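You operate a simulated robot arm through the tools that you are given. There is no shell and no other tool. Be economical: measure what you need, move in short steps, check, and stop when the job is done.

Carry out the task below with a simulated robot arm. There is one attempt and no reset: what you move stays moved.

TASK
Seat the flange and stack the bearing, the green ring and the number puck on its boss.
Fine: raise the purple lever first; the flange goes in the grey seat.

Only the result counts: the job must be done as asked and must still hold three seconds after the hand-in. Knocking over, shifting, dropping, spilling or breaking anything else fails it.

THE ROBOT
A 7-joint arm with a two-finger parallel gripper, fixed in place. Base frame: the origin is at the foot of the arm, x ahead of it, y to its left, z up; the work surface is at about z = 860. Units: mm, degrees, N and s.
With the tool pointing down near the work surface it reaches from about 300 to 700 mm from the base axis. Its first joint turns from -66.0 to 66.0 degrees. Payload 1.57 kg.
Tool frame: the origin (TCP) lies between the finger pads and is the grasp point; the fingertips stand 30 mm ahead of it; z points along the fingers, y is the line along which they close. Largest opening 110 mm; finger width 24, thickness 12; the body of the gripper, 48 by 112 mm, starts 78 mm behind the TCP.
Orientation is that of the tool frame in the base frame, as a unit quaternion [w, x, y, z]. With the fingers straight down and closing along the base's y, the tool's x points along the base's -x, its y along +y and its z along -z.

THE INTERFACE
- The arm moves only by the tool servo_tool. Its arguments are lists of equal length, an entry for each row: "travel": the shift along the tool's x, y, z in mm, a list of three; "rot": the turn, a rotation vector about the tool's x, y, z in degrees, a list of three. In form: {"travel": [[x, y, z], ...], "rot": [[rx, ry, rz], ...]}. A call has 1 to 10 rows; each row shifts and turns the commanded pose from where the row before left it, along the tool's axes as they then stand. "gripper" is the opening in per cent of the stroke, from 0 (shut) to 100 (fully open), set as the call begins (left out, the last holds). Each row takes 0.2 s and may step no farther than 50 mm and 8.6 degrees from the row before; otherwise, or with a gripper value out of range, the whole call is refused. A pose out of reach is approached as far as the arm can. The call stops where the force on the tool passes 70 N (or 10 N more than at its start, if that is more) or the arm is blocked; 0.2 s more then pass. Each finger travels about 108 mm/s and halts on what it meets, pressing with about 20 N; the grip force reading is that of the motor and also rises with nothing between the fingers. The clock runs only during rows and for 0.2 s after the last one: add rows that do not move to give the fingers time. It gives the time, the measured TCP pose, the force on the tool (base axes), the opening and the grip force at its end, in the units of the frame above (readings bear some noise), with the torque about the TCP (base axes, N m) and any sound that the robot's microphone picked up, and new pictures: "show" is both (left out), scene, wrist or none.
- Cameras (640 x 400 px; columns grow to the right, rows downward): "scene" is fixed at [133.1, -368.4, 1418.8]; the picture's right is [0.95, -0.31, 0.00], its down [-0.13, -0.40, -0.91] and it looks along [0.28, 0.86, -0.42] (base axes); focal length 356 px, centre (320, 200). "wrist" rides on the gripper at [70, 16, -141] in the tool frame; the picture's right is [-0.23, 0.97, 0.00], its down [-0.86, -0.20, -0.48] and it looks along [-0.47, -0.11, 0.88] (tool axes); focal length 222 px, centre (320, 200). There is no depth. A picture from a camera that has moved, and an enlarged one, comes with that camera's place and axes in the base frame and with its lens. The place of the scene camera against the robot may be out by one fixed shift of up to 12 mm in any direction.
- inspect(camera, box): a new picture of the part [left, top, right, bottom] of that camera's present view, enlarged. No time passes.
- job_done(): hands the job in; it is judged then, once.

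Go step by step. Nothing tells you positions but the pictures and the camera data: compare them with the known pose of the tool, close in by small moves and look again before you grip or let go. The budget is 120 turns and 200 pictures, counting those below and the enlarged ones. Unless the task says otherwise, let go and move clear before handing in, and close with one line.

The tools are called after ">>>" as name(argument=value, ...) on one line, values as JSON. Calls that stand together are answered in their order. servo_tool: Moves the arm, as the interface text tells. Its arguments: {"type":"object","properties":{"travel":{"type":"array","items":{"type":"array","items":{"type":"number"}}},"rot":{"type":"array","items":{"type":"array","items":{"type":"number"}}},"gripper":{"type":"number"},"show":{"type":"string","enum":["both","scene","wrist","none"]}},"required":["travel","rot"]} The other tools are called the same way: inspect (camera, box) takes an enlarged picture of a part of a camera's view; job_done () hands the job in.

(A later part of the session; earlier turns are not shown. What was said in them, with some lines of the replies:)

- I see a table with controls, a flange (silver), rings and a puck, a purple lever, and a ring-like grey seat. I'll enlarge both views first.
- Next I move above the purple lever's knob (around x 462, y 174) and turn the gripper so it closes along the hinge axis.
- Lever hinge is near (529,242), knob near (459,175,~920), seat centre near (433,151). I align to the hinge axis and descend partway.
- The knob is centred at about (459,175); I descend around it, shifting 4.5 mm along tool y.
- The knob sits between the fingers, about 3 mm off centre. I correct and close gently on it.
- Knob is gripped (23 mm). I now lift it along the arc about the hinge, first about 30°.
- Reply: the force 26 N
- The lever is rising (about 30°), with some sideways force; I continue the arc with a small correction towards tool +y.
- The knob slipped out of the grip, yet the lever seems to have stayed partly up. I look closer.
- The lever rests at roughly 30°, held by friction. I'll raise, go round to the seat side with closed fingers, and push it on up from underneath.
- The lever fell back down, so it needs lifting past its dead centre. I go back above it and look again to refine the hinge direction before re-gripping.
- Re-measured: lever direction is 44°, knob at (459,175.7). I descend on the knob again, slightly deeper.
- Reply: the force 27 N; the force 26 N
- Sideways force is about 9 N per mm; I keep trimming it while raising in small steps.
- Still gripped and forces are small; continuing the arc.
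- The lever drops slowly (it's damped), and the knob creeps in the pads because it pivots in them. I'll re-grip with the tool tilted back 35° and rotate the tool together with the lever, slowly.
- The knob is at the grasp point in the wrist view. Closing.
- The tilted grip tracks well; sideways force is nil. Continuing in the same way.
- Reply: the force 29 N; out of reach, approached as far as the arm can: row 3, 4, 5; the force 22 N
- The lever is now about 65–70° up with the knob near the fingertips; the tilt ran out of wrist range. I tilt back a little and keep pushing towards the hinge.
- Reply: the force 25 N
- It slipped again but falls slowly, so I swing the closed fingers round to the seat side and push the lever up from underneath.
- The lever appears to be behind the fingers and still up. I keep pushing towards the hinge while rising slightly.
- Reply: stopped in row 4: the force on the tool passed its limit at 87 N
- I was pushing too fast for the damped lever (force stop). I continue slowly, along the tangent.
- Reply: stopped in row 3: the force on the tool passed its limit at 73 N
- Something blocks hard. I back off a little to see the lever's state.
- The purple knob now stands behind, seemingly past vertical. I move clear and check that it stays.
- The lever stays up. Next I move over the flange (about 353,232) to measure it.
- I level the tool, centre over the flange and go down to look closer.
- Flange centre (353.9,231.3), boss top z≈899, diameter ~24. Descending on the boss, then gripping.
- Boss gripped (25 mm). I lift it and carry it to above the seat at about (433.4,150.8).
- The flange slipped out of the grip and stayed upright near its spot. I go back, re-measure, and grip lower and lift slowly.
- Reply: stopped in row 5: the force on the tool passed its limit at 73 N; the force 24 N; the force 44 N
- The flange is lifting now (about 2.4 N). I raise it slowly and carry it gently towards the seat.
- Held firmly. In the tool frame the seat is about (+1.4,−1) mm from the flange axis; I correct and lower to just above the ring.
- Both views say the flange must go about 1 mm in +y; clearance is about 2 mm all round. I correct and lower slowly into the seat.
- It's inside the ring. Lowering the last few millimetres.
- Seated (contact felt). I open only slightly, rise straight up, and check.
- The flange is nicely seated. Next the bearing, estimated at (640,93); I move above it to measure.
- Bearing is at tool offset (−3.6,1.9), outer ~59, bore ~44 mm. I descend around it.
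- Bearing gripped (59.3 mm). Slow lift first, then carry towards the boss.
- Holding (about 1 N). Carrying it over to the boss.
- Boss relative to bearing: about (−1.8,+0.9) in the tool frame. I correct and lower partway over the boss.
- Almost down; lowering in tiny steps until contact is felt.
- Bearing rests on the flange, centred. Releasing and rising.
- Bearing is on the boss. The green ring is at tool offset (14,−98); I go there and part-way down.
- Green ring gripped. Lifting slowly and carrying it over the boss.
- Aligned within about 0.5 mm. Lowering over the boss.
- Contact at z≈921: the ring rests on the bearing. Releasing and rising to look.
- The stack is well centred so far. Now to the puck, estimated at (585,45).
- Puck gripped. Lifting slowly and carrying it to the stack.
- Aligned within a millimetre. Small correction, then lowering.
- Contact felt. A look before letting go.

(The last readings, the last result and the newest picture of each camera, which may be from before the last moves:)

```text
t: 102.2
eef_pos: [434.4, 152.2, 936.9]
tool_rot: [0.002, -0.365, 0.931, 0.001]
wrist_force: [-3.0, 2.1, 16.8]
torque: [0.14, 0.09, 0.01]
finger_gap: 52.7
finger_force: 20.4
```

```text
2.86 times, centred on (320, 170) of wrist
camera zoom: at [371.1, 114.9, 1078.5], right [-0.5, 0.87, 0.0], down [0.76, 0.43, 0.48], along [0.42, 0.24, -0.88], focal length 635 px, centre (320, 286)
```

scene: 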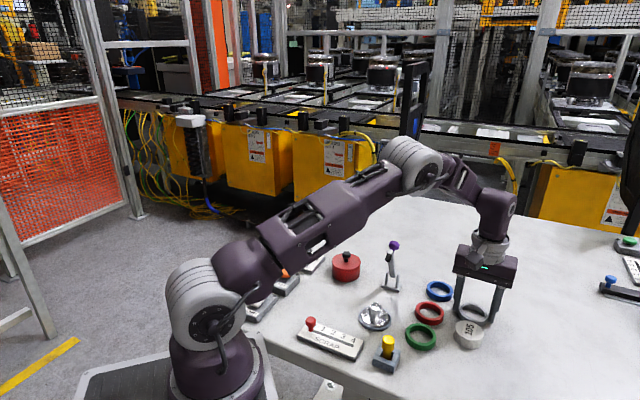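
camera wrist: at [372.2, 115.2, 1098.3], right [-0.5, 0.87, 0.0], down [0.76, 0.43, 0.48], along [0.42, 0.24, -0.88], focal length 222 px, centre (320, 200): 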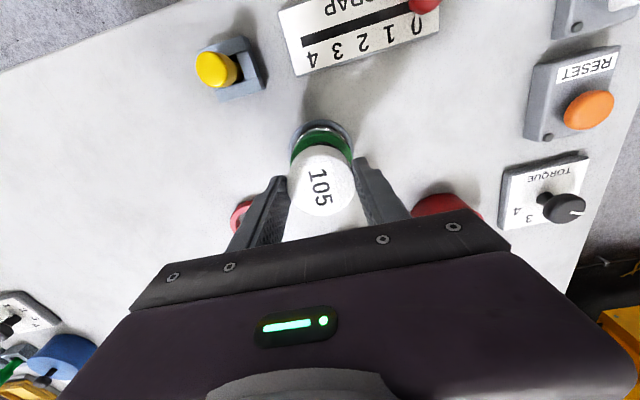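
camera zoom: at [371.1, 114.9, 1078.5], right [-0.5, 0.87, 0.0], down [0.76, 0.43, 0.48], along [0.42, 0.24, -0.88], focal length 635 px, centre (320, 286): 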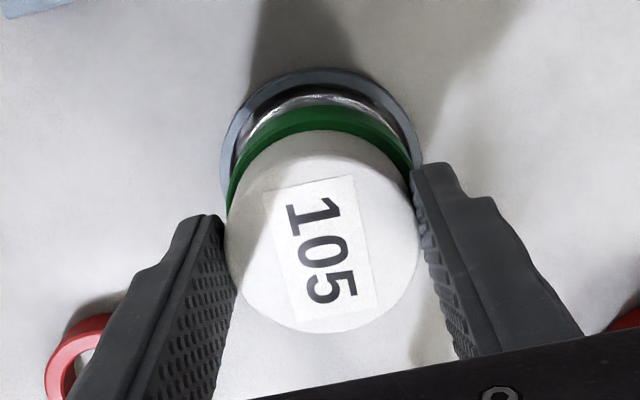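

The puck rests centred on the ring. Releasing and moving clear.

>>> servo_tool(travel=[[0, 0, 0], [0, 0, 0], [0, 0, -10], [0, 0, -30], [0, 0, -40], [0, 0, -40], [0, 0, 0], [0, 0, 0]], rot=[[0, 0, 0], [0, 0, 0], [0, 0, 0], [0, 0, 0], [0, 0, 0], [0, 0, 0], [0, 0, 0], [0, 0, 0]], gripper=64)

>>> inspect(camera="wrist", box=[240, 80, 400, 220])

>>> inspect(camera="scene", box=[345, 230, 425, 330])

```text
t: 104.0
eef_pos: [433.0, 149.9, 1056.7]
tool_rot: [0.002, -0.366, 0.931, 0.001]
wrist_force: [-1.2, 0.9, 0.1]
torque: [0.02, 0.0, -0.04]
finger_gap: 70.3
finger_force: 0.0
camera wrist: at [369.5, 114.1, 1197.2], right [-0.5, 0.87, 0.0], down [0.76, 0.43, 0.48], along [0.42, 0.24, -0.88], focal length 222 px, centre (320, 200)
```

scene: 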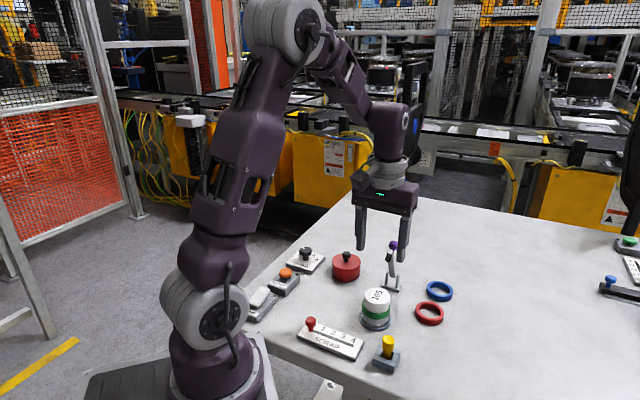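
wrist: 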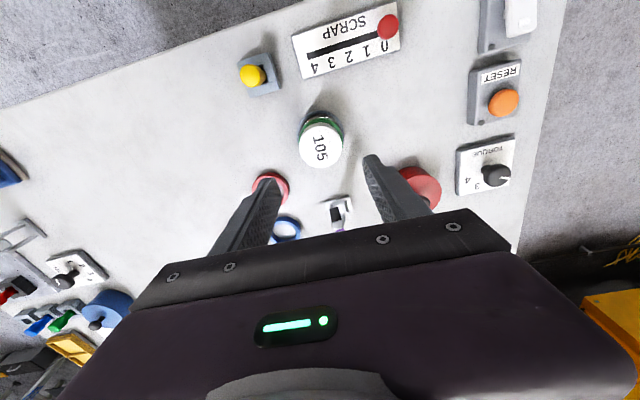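

```text
2.86 times, centred on (320, 150) of wrist
camera zoom: at [369.5, 114.1, 1197.2], right [-0.5, 0.87, 0.0], down [0.76, 0.43, 0.48], along [0.42, 0.24, -0.88], focal length 635 px, centre (320, 343)
```

zoom: 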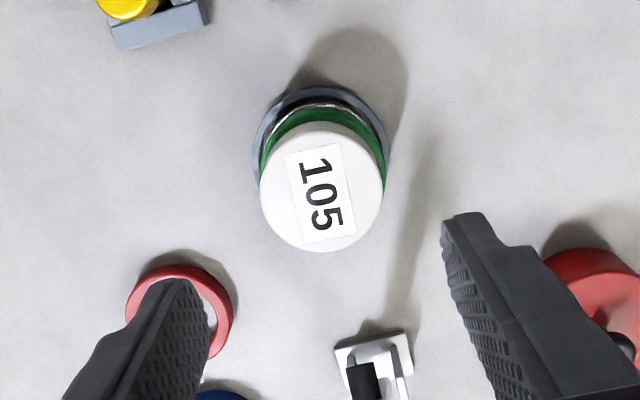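

```text
4.00 times, centred on (385, 280) of scene
camera zoom: at [133.1, -368.4, 1418.8], right [0.95, -0.31, 0.0], down [-0.13, -0.4, -0.91], along [0.28, 0.86, -0.42], focal length 1422 px, centre (60, -120)
```

zoom: 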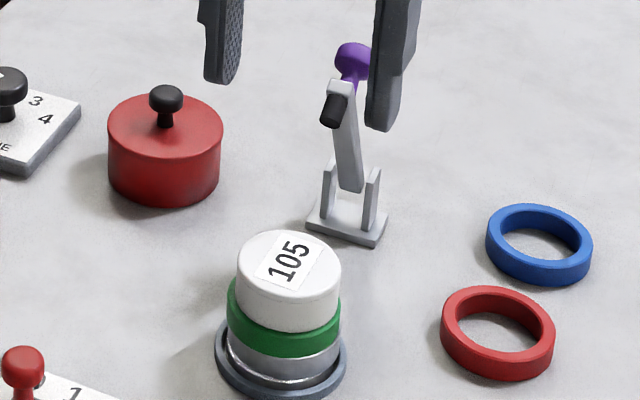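

The flange is seated, and the bearing, green ring and puck are stacked on it. The lever is still up, nothing else has moved, and the gripper is clear, so I'm handing in.

>>> job_done()

```text
The job is handed in.
```

I raised the purple lever, seated the flange in the grey seat, and stacked the bearing, green ring and number puck on its boss. The last pictures show the lever still up and the stack upright. The bearing sits about 1.5 to 2 mm off centre on the boss. The lever took several tries, and the flange slipped once but stayed upright in place.
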